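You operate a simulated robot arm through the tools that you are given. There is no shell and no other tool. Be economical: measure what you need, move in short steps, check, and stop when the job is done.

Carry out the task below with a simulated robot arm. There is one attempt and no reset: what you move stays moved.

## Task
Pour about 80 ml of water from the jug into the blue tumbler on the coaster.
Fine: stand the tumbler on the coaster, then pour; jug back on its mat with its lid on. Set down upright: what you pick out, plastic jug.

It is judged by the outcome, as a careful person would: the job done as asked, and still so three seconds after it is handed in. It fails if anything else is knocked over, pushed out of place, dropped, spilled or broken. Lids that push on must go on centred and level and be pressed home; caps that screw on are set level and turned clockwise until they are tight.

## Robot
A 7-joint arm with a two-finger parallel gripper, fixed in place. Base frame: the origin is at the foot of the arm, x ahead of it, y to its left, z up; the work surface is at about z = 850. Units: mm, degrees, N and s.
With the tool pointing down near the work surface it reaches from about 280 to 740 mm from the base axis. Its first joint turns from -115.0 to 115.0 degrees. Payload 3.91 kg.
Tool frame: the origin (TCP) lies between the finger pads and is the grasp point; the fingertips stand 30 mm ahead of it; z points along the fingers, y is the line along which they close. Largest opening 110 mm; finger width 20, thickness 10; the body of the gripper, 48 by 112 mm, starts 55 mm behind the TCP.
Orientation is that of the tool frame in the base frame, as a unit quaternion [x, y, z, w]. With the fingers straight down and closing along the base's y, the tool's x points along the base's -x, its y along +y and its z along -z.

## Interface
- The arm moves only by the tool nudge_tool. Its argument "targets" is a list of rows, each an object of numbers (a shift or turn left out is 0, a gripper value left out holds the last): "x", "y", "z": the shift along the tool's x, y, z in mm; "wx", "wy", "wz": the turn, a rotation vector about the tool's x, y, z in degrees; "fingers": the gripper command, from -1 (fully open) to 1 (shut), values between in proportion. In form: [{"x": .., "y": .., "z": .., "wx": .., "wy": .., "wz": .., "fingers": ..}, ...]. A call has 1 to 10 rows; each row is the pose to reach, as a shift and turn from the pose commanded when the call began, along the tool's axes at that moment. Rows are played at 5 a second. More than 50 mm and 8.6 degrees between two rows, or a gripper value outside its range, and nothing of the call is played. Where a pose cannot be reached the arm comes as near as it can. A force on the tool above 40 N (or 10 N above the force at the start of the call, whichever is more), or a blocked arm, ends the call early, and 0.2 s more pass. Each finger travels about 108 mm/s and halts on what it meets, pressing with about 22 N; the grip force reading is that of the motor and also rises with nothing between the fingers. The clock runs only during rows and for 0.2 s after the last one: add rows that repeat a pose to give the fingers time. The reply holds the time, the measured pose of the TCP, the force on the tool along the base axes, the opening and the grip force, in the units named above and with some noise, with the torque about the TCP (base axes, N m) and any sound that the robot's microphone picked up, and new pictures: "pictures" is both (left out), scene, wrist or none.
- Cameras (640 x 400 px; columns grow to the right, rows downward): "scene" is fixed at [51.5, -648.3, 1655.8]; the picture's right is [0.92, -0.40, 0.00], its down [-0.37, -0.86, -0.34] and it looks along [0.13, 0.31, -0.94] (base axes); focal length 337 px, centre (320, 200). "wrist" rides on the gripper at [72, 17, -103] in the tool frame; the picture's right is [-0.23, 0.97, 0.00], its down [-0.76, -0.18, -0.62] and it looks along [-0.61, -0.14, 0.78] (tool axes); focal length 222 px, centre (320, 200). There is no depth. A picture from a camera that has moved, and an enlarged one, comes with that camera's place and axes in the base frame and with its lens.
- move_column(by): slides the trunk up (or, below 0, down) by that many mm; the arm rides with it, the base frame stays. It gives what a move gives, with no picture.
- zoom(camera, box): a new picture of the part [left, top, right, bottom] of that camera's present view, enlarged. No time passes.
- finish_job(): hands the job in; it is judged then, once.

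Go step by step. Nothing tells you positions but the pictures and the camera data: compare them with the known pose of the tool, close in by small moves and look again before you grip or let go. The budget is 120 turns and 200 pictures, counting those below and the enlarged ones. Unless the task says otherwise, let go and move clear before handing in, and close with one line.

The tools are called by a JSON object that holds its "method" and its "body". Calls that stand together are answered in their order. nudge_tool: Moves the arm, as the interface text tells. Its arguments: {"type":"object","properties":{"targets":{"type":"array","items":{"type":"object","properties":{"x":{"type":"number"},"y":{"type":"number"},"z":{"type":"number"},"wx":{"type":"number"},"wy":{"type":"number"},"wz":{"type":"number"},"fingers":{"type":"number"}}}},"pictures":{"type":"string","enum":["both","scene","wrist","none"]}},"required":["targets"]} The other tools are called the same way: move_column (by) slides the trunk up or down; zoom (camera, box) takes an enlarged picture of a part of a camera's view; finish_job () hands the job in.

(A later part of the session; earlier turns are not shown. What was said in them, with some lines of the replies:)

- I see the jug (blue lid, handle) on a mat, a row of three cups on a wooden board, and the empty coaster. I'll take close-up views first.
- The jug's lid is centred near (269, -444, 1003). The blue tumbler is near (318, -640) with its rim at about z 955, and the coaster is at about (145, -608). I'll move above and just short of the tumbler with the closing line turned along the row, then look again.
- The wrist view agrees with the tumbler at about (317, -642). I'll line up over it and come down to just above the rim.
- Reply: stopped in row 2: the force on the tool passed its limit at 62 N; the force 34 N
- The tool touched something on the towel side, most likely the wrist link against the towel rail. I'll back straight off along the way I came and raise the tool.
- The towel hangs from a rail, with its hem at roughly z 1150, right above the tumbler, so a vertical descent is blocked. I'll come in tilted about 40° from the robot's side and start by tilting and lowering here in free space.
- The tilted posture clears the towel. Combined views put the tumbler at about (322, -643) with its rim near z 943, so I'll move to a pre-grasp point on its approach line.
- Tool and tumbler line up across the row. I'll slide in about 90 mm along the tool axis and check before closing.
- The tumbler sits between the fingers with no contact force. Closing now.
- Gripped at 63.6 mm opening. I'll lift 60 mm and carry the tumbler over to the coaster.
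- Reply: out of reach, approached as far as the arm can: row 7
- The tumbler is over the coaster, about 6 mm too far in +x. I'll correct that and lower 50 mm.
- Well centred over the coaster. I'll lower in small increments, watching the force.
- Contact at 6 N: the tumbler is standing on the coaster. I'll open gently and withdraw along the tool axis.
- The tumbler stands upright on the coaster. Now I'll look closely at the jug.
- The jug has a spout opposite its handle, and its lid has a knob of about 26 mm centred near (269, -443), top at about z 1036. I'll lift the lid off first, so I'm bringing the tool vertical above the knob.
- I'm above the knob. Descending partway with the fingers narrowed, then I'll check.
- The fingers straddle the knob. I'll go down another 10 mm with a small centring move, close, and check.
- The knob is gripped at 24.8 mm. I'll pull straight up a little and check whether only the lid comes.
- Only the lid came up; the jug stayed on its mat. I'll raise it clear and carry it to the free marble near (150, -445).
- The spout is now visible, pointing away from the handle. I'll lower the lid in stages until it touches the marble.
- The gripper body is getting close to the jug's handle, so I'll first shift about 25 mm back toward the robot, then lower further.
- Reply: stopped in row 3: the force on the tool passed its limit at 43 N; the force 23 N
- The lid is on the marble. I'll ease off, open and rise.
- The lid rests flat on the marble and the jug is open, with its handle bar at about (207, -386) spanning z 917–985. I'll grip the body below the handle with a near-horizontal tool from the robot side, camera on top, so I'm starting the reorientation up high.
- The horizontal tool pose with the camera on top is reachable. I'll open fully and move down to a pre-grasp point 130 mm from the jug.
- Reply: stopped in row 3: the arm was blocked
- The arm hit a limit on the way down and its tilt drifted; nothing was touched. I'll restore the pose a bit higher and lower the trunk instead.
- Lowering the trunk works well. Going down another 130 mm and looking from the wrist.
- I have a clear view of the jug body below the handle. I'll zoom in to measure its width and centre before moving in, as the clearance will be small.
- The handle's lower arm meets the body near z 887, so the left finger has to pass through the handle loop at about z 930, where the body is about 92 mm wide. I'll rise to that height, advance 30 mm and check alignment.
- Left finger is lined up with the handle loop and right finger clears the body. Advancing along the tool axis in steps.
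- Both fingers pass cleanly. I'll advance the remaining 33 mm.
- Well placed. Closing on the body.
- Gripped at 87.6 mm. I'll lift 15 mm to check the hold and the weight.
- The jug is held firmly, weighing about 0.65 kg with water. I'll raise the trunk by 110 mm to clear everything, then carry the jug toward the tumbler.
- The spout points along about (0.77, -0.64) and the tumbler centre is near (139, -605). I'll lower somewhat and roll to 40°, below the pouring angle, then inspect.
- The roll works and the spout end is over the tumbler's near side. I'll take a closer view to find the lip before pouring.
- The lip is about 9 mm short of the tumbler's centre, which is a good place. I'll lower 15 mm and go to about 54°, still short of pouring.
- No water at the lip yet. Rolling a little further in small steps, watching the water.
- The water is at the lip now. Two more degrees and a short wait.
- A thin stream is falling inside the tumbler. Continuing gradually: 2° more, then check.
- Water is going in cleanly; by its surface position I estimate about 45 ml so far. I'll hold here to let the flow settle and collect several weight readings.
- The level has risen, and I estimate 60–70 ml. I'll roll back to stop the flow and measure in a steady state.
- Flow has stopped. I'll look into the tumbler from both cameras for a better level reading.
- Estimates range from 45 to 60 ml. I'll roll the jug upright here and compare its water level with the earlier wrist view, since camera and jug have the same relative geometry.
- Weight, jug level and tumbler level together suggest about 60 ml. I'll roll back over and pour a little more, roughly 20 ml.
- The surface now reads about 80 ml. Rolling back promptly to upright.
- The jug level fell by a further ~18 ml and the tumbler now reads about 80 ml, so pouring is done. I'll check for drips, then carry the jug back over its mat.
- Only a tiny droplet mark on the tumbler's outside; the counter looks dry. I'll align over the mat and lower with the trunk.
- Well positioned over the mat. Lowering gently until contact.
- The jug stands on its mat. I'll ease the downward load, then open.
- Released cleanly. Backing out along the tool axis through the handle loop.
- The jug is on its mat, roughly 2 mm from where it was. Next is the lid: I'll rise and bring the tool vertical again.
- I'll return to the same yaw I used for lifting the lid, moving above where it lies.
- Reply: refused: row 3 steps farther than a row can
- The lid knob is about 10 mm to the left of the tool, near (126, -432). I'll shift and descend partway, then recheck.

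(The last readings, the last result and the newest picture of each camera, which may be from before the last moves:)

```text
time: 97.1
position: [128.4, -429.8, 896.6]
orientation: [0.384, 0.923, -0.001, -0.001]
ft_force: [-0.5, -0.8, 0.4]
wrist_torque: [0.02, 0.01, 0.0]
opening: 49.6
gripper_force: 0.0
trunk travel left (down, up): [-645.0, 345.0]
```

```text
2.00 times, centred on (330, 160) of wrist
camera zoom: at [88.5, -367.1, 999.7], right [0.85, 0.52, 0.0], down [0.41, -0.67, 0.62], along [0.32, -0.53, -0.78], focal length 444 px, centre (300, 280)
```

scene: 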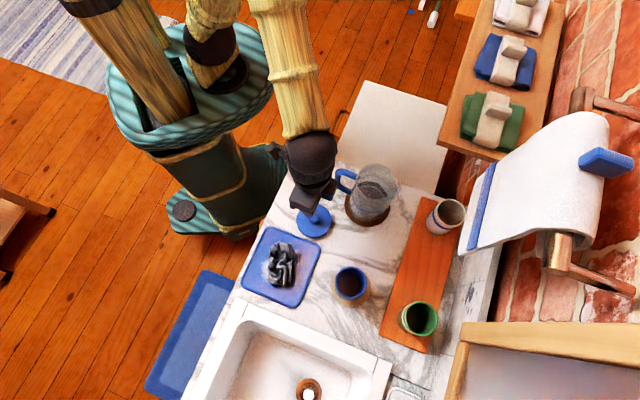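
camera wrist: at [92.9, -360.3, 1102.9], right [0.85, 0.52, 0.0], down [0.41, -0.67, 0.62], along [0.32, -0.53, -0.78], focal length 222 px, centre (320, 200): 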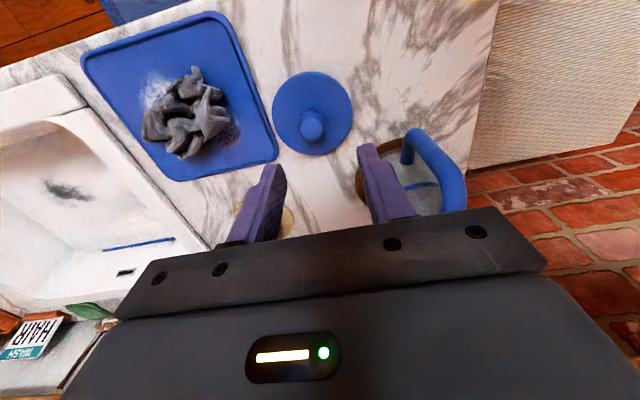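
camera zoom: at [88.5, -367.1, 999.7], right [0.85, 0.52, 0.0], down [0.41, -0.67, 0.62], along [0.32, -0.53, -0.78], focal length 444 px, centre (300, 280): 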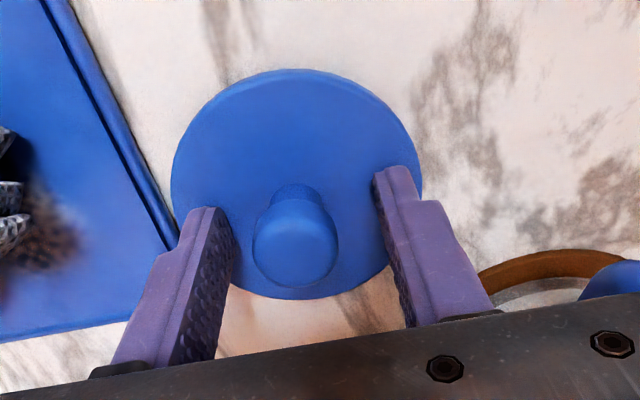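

The geometry now matches the original grip view. Closing on the knob and lifting.

{"method": "nudge_tool", "body": {"targets": [{"fingers": 0.4}, {"fingers": 0.7}, {"fingers": 1}, {"fingers": 1}], "pictures": "none"}}

{"method": "nudge_tool", "body": {"targets": [{"z": -40}, {"z": -85}, {"z": -130}, {"z": -170}, {"z": -205}, {"z": -205}]}}

{"method": "zoom", "body": {"camera": "wrist", "box": [240, 60, 420, 260]}}

{"method": "zoom", "body": {"camera": "scene", "box": [324, 150, 420, 230]}}

```text
time: 98.1
position: [127.8, -430.2, 898.5]
orientation: [0.385, 0.923, -0.002, -0.002]
ft_force: [-0.5, 1.1, 0.3]
wrist_torque: [-0.01, -0.03, 0.01]
opening: 24.7
gripper_force: 21.8
trunk travel left (down, up): [-645.0, 345.0]
```

```text
time: 99.5
position: [129.1, -429.5, 1102.8]
orientation: [0.386, 0.923, -0.001, -0.001]
ft_force: [-0.1, 0.2, -0.9]
wrist_torque: [-0.01, -0.03, 0.02]
opening: 24.7
gripper_force: 21.9
trunk travel left (down, up): [-645.0, 345.0]
camera wrist: at [89.6, -366.8, 1205.6], right [0.85, 0.52, 0.0], down [0.41, -0.67, 0.62], along [0.32, -0.53, -0.78], focal length 222 px, centre (320, 200)
```

scene: 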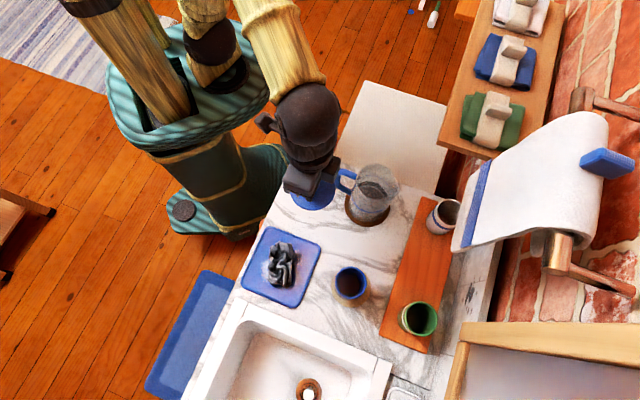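
wrist: 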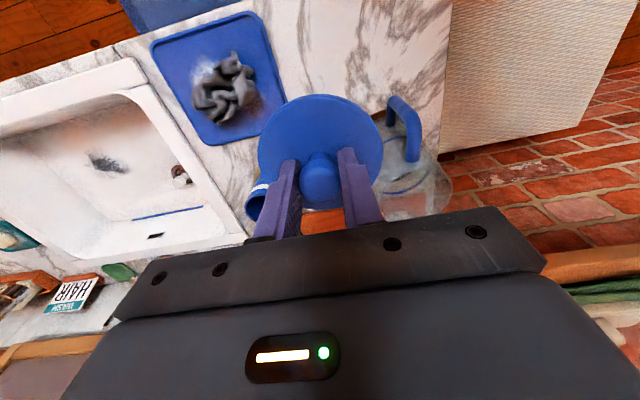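

```text
2.00 times, centred on (330, 160) of wrist
camera zoom: at [89.6, -366.8, 1205.6], right [0.85, 0.52, 0.0], down [0.41, -0.67, 0.62], along [0.32, -0.53, -0.78], focal length 444 px, centre (300, 280)
```

zoom: 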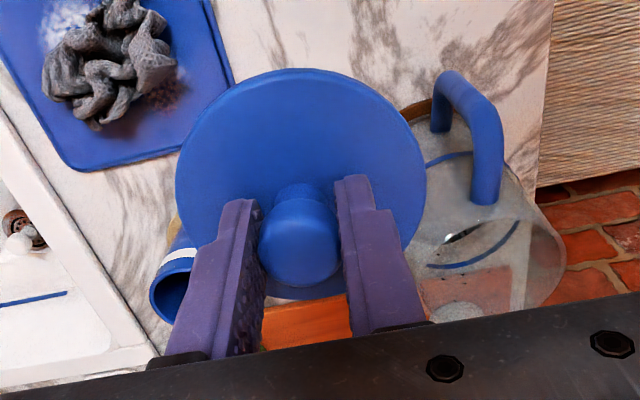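

```text
5.00 times, centred on (372, 190) of scene
camera zoom: at [51.5, -648.3, 1655.8], right [0.92, -0.4, 0.0], down [-0.37, -0.86, -0.34], along [0.13, 0.31, -0.94], focal length 1686 px, centre (60, 250)
```

zoom: 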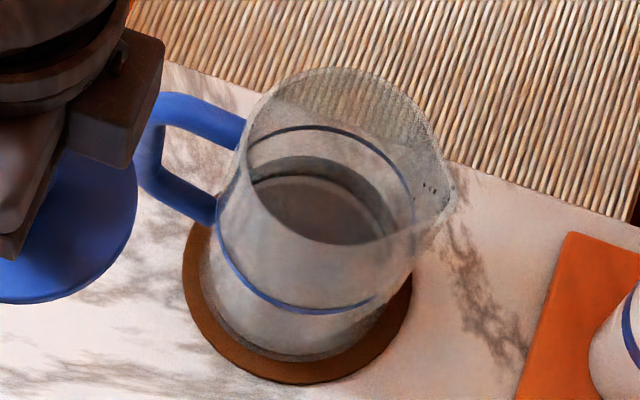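

The lid is held level. I'll carry it over the jug, targeting about (267, -444), and check alignment from above.

{"method": "nudge_tool", "body": {"targets": [{"x": -27, "y": 22}, {"x": -54, "y": 44}, {"x": -81, "y": 66}, {"x": -107.7, "y": 88}, {"x": -107.7, "y": 88}, {"x": -107.7, "y": 88, "z": 25}, {"x": -107.7, "y": 88, "z": 40}, {"x": -107.7, "y": 88, "z": 40}]}}

{"method": "zoom", "body": {"camera": "scene", "box": [324, 150, 420, 230]}}

{"method": "zoom", "body": {"camera": "wrist", "box": [240, 40, 420, 240]}}

```text
time: 101.3
position: [268.1, -444.7, 1061.5]
orientation: [0.386, 0.923, -0.001, -0.001]
ft_force: [0.6, 0.1, -0.6]
wrist_torque: [0.03, 0.01, 0.01]
opening: 24.4
gripper_force: 21.5
trunk travel left (down, up): [-645.0, 345.0]
camera wrist: at [227.7, -381.4, 1164.1], right [0.85, 0.52, 0.0], down [0.41, -0.67, 0.62], along [0.32, -0.53, -0.78], focal length 222 px, centre (320, 200)
```

scene: 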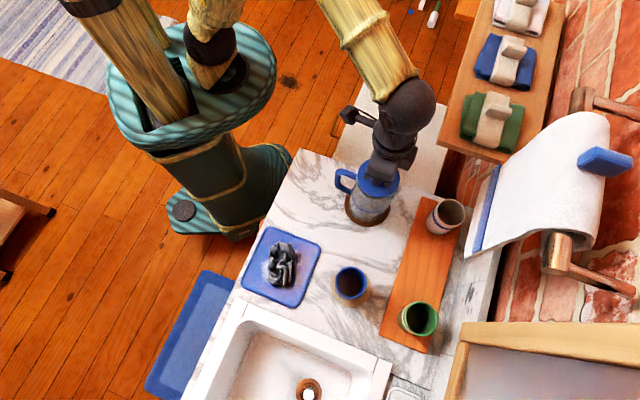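
wrist: 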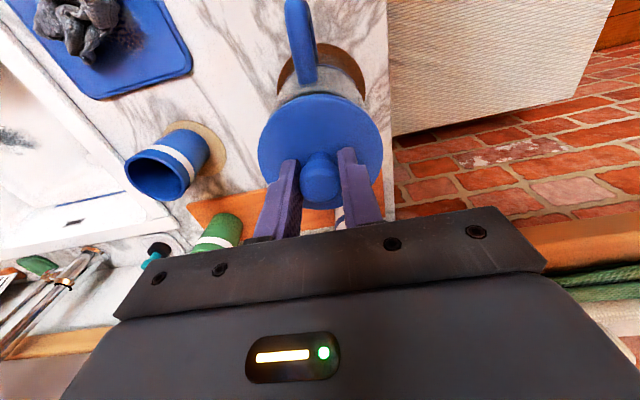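

```text
5.00 times, centred on (372, 190) of scene
camera zoom: at [51.5, -648.3, 1655.8], right [0.92, -0.4, 0.0], down [-0.37, -0.86, -0.34], along [0.13, 0.31, -0.94], focal length 1686 px, centre (60, 250)
```

zoom: 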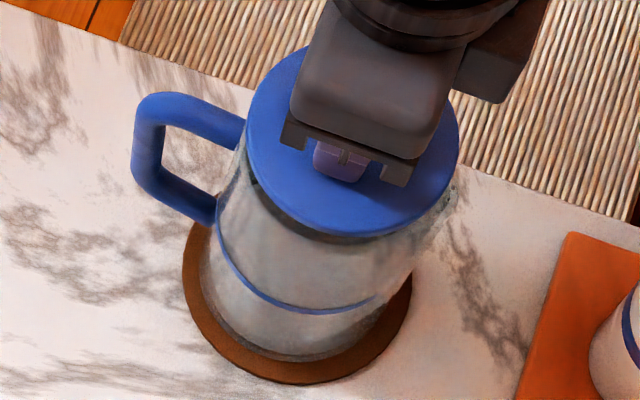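

```text
2.00 times, centred on (330, 140) of wrist
camera zoom: at [227.7, -381.4, 1164.1], right [0.85, 0.52, 0.0], down [0.41, -0.67, 0.62], along [0.32, -0.53, -0.78], focal length 444 px, centre (300, 320)
```

zoom: 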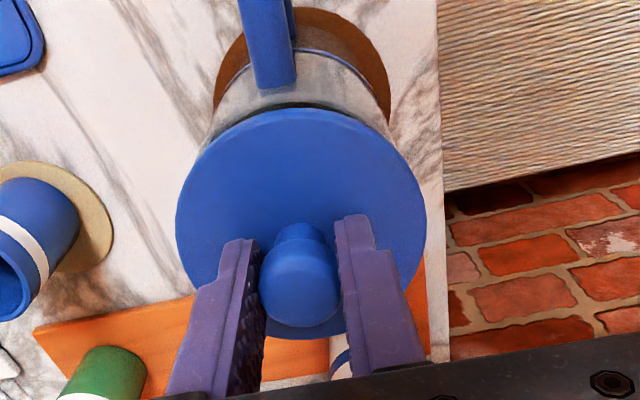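

Alignment looks right to within about 1 mm. Descending slowly with a tiny correction, watching forces.

{"method": "nudge_tool", "body": {"targets": [{"x": 1, "z": 4}, {"x": 1, "z": 8}, {"x": 1, "z": 11}, {"x": 1, "z": 11}], "pictures": "none"}}

{"method": "nudge_tool", "body": {"targets": [{"z": 2}, {"z": 3}, {"z": 3}], "pictures": "none"}}

{"method": "nudge_tool", "body": {"targets": [{"z": 1.5}, {"z": 2.5}, {"z": 2.5}], "pictures": "none"}}

{"method": "zoom", "body": {"camera": "scene", "box": [324, 150, 420, 230]}}

```text
time: 102.3
position: [266.3, -444.0, 1050.3]
orientation: [0.384, 0.923, -0.001, -0.001]
ft_force: [-1.1, -0.8, 0.3]
wrist_torque: [0.01, -0.02, -0.04]
opening: 24.5
gripper_force: 22.2
trunk travel left (down, up): [-645.0, 345.0]
```

```text
time: 103.1
position: [265.8, -443.2, 1048.0]
orientation: [0.384, 0.923, 0.0, -0.002]
ft_force: [0.5, 0.0, -0.4]
wrist_torque: [-0.01, -0.01, 0.02]
opening: 24.4
gripper_force: 21.9
trunk travel left (down, up): [-645.0, 345.0]
```

```text
time: 103.9
position: [266.8, -444.2, 1044.4]
orientation: [0.384, 0.923, 0.0, -0.001]
ft_force: [0.9, 0.4, -0.9]
wrist_torque: [-0.03, 0.03, 0.01]
opening: 24.7
gripper_force: 21.9
trunk travel left (down, up): [-645.0, 345.0]
```

```text
5.00 times, centred on (372, 190) of scene
camera zoom: at [51.5, -648.3, 1655.8], right [0.92, -0.4, 0.0], down [-0.37, -0.86, -0.34], along [0.13, 0.31, -0.94], focal length 1686 px, centre (60, 250)
```

zoom: 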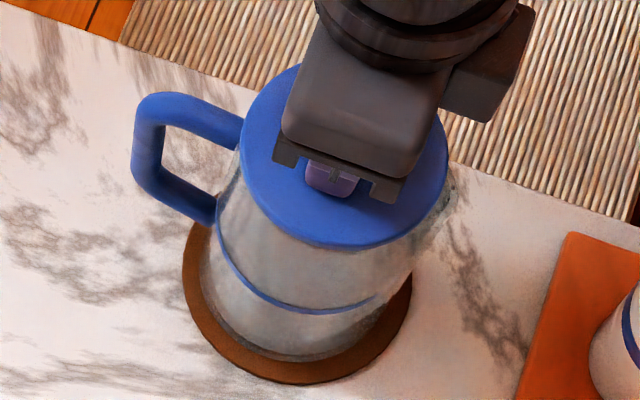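

{"method": "nudge_tool", "body": {"targets": [{"z": 1}, {"z": 2}, {"z": 2}], "pictures": "none"}}

{"method": "nudge_tool", "body": {"targets": [{"z": 0.8}, {"z": 1.5}, {"z": 1.5}], "pictures": "none"}}

{"method": "nudge_tool", "body": {"targets": [{"z": 0.8}, {"z": 1.5}, {"z": 1.5}], "pictures": "none"}}

{"method": "zoom", "body": {"camera": "scene", "box": [324, 150, 420, 230]}}

```text
time: 104.7
position: [266.3, -443.4, 1043.4]
orientation: [0.385, 0.923, -0.001, -0.001]
ft_force: [0.5, -0.4, -0.1]
wrist_torque: [0.02, 0.05, -0.01]
opening: 24.7
gripper_force: 21.8
trunk travel left (down, up): [-645.0, 345.0]
```

```text
time: 105.5
position: [267.3, -444.7, 1041.3]
orientation: [0.386, 0.923, -0.001, -0.001]
ft_force: [0.8, -0.1, 2.1]
wrist_torque: [0.09, -0.06, -0.03]
opening: 24.6
gripper_force: 22.2
trunk travel left (down, up): [-645.0, 345.0]
```

```text
time: 106.3
position: [266.3, -444.0, 1041.0]
orientation: [0.385, 0.923, -0.002, 0.001]
ft_force: [2.1, -0.9, 16.4]
wrist_torque: [-0.02, -0.01, 0.01]
opening: 24.6
gripper_force: 21.8
trunk travel left (down, up): [-645.0, 345.0]
```

```text
5.00 times, centred on (372, 190) of scene
camera zoom: at [51.5, -648.3, 1655.8], right [0.92, -0.4, 0.0], down [-0.37, -0.86, -0.34], along [0.13, 0.31, -0.94], focal length 1686 px, centre (60, 250)
```

zoom: 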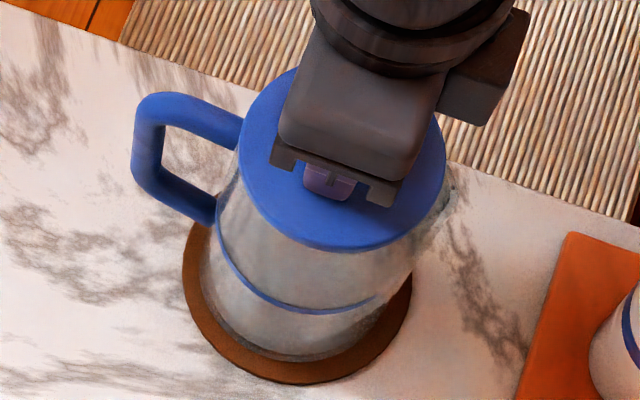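

The lid has bottomed on the rim. One firmer press to be sure it's home.

{"method": "nudge_tool", "body": {"targets": [{"z": 0.8}, {"z": 1.5}, {"z": 1.5}], "pictures": "none"}}

{"method": "nudge_tool", "body": {"targets": [{"z": -2.5}, {"z": -2.5, "fingers": 0.7}, {"z": -2.5, "fingers": 0.5}, {"z": -2.5, "fingers": 0.1}, {"z": -2.5, "fingers": 0.1}, {"z": -40}, {"z": -80}, {"z": -120}]}}

{"method": "zoom", "body": {"camera": "scene", "box": [324, 150, 420, 230]}}

{"method": "zoom", "body": {"camera": "wrist", "box": [220, 0, 440, 200]}}

```text
time: 107.1
position: [264.7, -443.5, 1040.3]
orientation: [0.385, 0.923, -0.002, 0.0]
ft_force: [2.0, -4.1, 24.4]
wrist_torque: [0.05, -0.05, 0.01]
opening: 24.7
gripper_force: 22.0
trunk travel left (down, up): [-645.0, 345.0]
```

```text
time: 108.9
position: [267.1, -443.6, 1159.2]
orientation: [0.384, 0.923, -0.002, -0.001]
ft_force: [-0.3, 0.3, -0.1]
wrist_torque: [-0.01, 0.01, -0.03]
opening: 49.3
gripper_force: 0.0
trunk travel left (down, up): [-645.0, 345.0]
camera wrist: at [227.4, -380.6, 1262.5], right [0.85, 0.52, 0.0], down [0.41, -0.67, 0.62], along [0.32, -0.53, -0.78], focal length 222 px, centre (320, 200)
```

scene: 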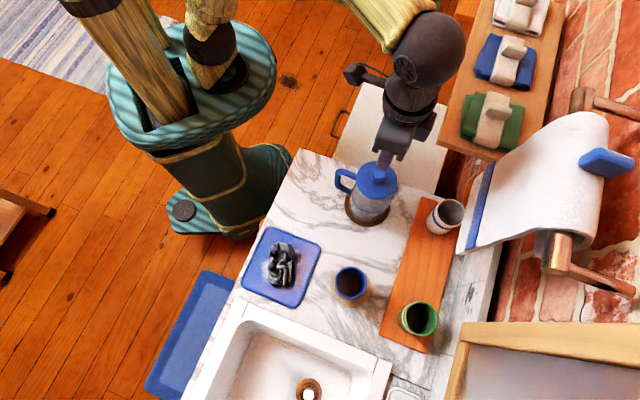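
wrist: 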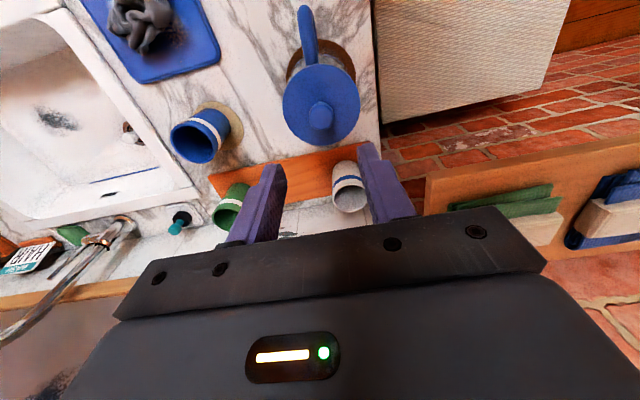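

```text
5.00 times, centred on (372, 190) of scene
camera zoom: at [51.5, -648.3, 1655.8], right [0.92, -0.4, 0.0], down [-0.37, -0.86, -0.34], along [0.13, 0.31, -0.94], focal length 1686 px, centre (60, 250)
```

zoom: 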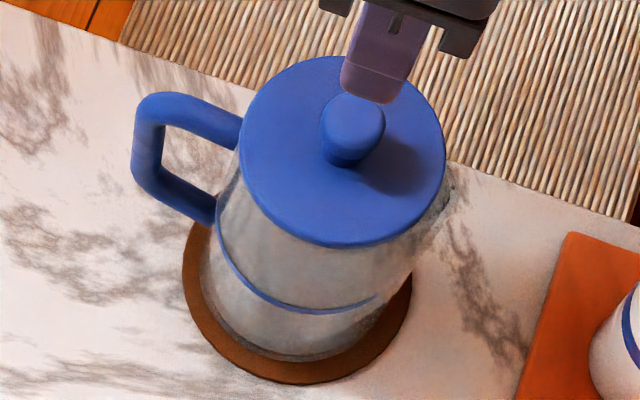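

```text
2.00 times, centred on (330, 100) of wrist
camera zoom: at [227.4, -380.6, 1262.5], right [0.85, 0.52, 0.0], down [0.41, -0.67, 0.62], along [0.32, -0.53, -0.78], focal length 444 px, centre (300, 400)
```

zoom: 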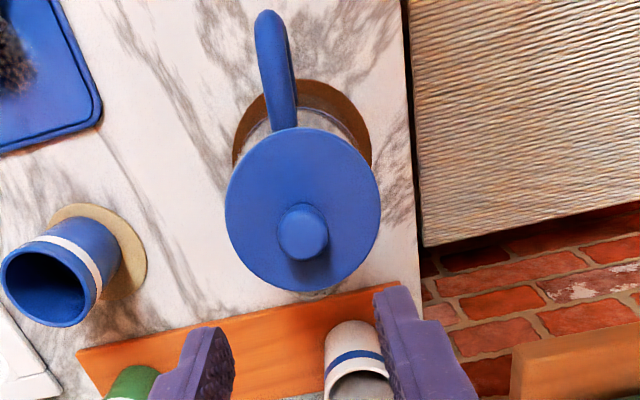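

The lid is centred and looks level. To be certain it's pressed home, I'll push down on the knob with closed fingers.

{"method": "nudge_tool", "body": {"targets": [{"z": 20, "fingers": 1}, {"z": 40}, {"z": 60}, {"z": 75}, {"z": 84}, {"z": 84}, {"z": 84}], "pictures": "wrist"}}

{"method": "nudge_tool", "body": {"targets": [{"z": 3}, {"z": 6}, {"z": 8}, {"z": 10}, {"z": 12}], "pictures": "none"}}

```text
time: 110.5
position: [266.7, -443.7, 1074.2]
orientation: [0.384, 0.923, 0.0, -0.001]
ft_force: [-0.2, -0.3, 0.1]
wrist_torque: [0.0, 0.01, 0.03]
opening: 0.3
gripper_force: 22.0
trunk travel left (down, up): [-645.0, 345.0]
camera wrist: at [227.8, -380.6, 1177.0], right [0.85, 0.52, 0.0], down [0.41, -0.67, 0.62], along [0.32, -0.53, -0.78], focal length 222 px, centre (320, 200)
```

wrist: 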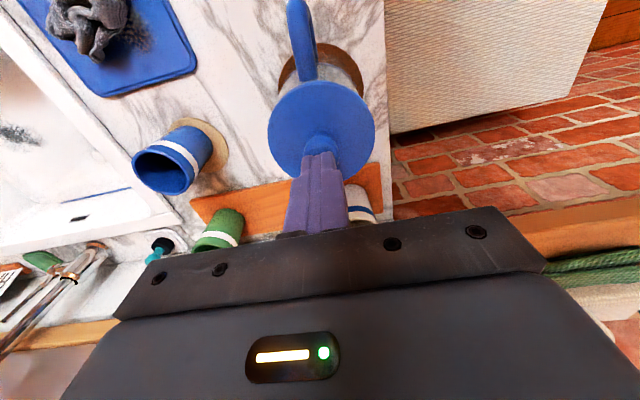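

```text
time: 111.5
position: [266.9, -444.2, 1070.6]
orientation: [0.385, 0.923, -0.006, 0.004]
ft_force: [-0.5, 2.1, 15.5]
wrist_torque: [0.12, 0.07, -0.04]
opening: 0.0
gripper_force: 21.9
trunk travel left (down, up): [-645.0, 345.0]
stopped in row 5: the force on the tool passed its limit at 44 N (the readings are from after the stop); the commanded pose is now the measured one
```

Pressed with over 40 N and it didn't give, so the lid is home. I'll rise clear and make a final check.

{"method": "nudge_tool", "body": {"targets": [{"z": -30}, {"z": -70}, {"z": -110}, {"z": -150}, {"x": 40, "z": -170}, {"x": 80, "z": -190}], "pictures": "scene"}}

{"method": "zoom", "body": {"camera": "scene", "box": [324, 150, 420, 230]}}

{"method": "zoom", "body": {"camera": "scene", "box": [300, 230, 460, 340]}}

```text
time: 113.0
position: [209.0, -385.1, 1257.9]
orientation: [0.384, 0.923, -0.004, 0.003]
ft_force: [0.2, 0.1, -0.7]
wrist_torque: [-0.05, 0.0, 0.02]
opening: 0.2
gripper_force: 22.3
trunk travel left (down, up): [-645.0, 345.0]
```

scene: 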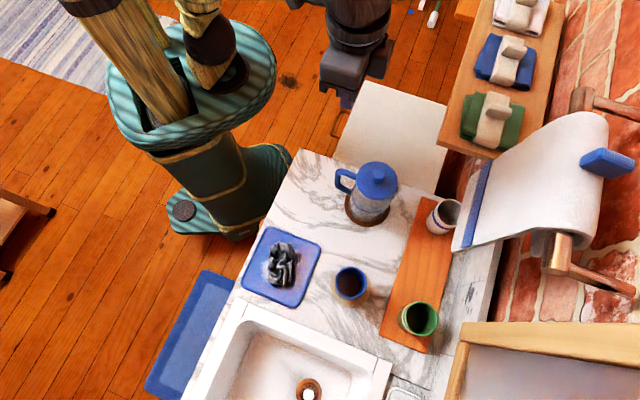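

```text
5.00 times, centred on (372, 190) of scene
camera zoom: at [51.5, -648.3, 1655.8], right [0.92, -0.4, 0.0], down [-0.37, -0.86, -0.34], along [0.13, 0.31, -0.94], focal length 1686 px, centre (60, 250)
```

zoom: 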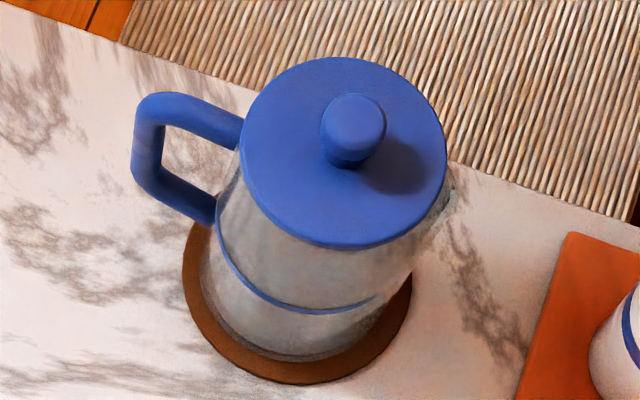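

```text
3.64 times, centred on (380, 285) of scene
camera zoom: at [51.5, -648.3, 1655.8], right [0.92, -0.4, 0.0], down [-0.37, -0.86, -0.34], along [0.13, 0.31, -0.94], focal length 1226 px, centre (102, -109)
```

zoom: 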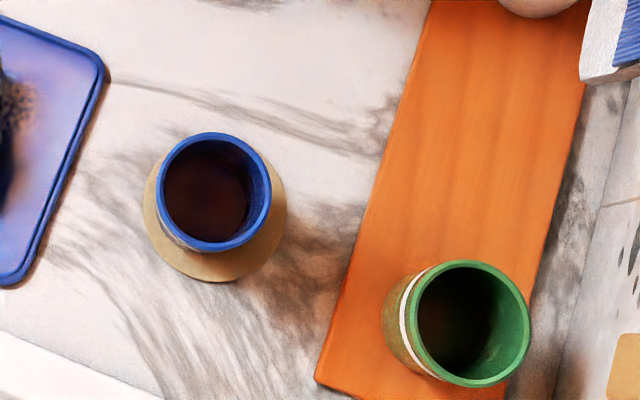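

The blue tumbler stands on the coaster with its water, the jug is back on its mat with the lid centred and pressed on, and the counter is dry and undisturbed. The gripper is clear, so I'm handing in.

{"method": "finish_job", "body": {}}

```text
The job is handed in.
```

The blue tumbler is on the coaster with roughly 80 ml of water in it, estimated from the water levels and the jug's weight rather than measured exactly. The jug is back on its mat with its lid pressed home.
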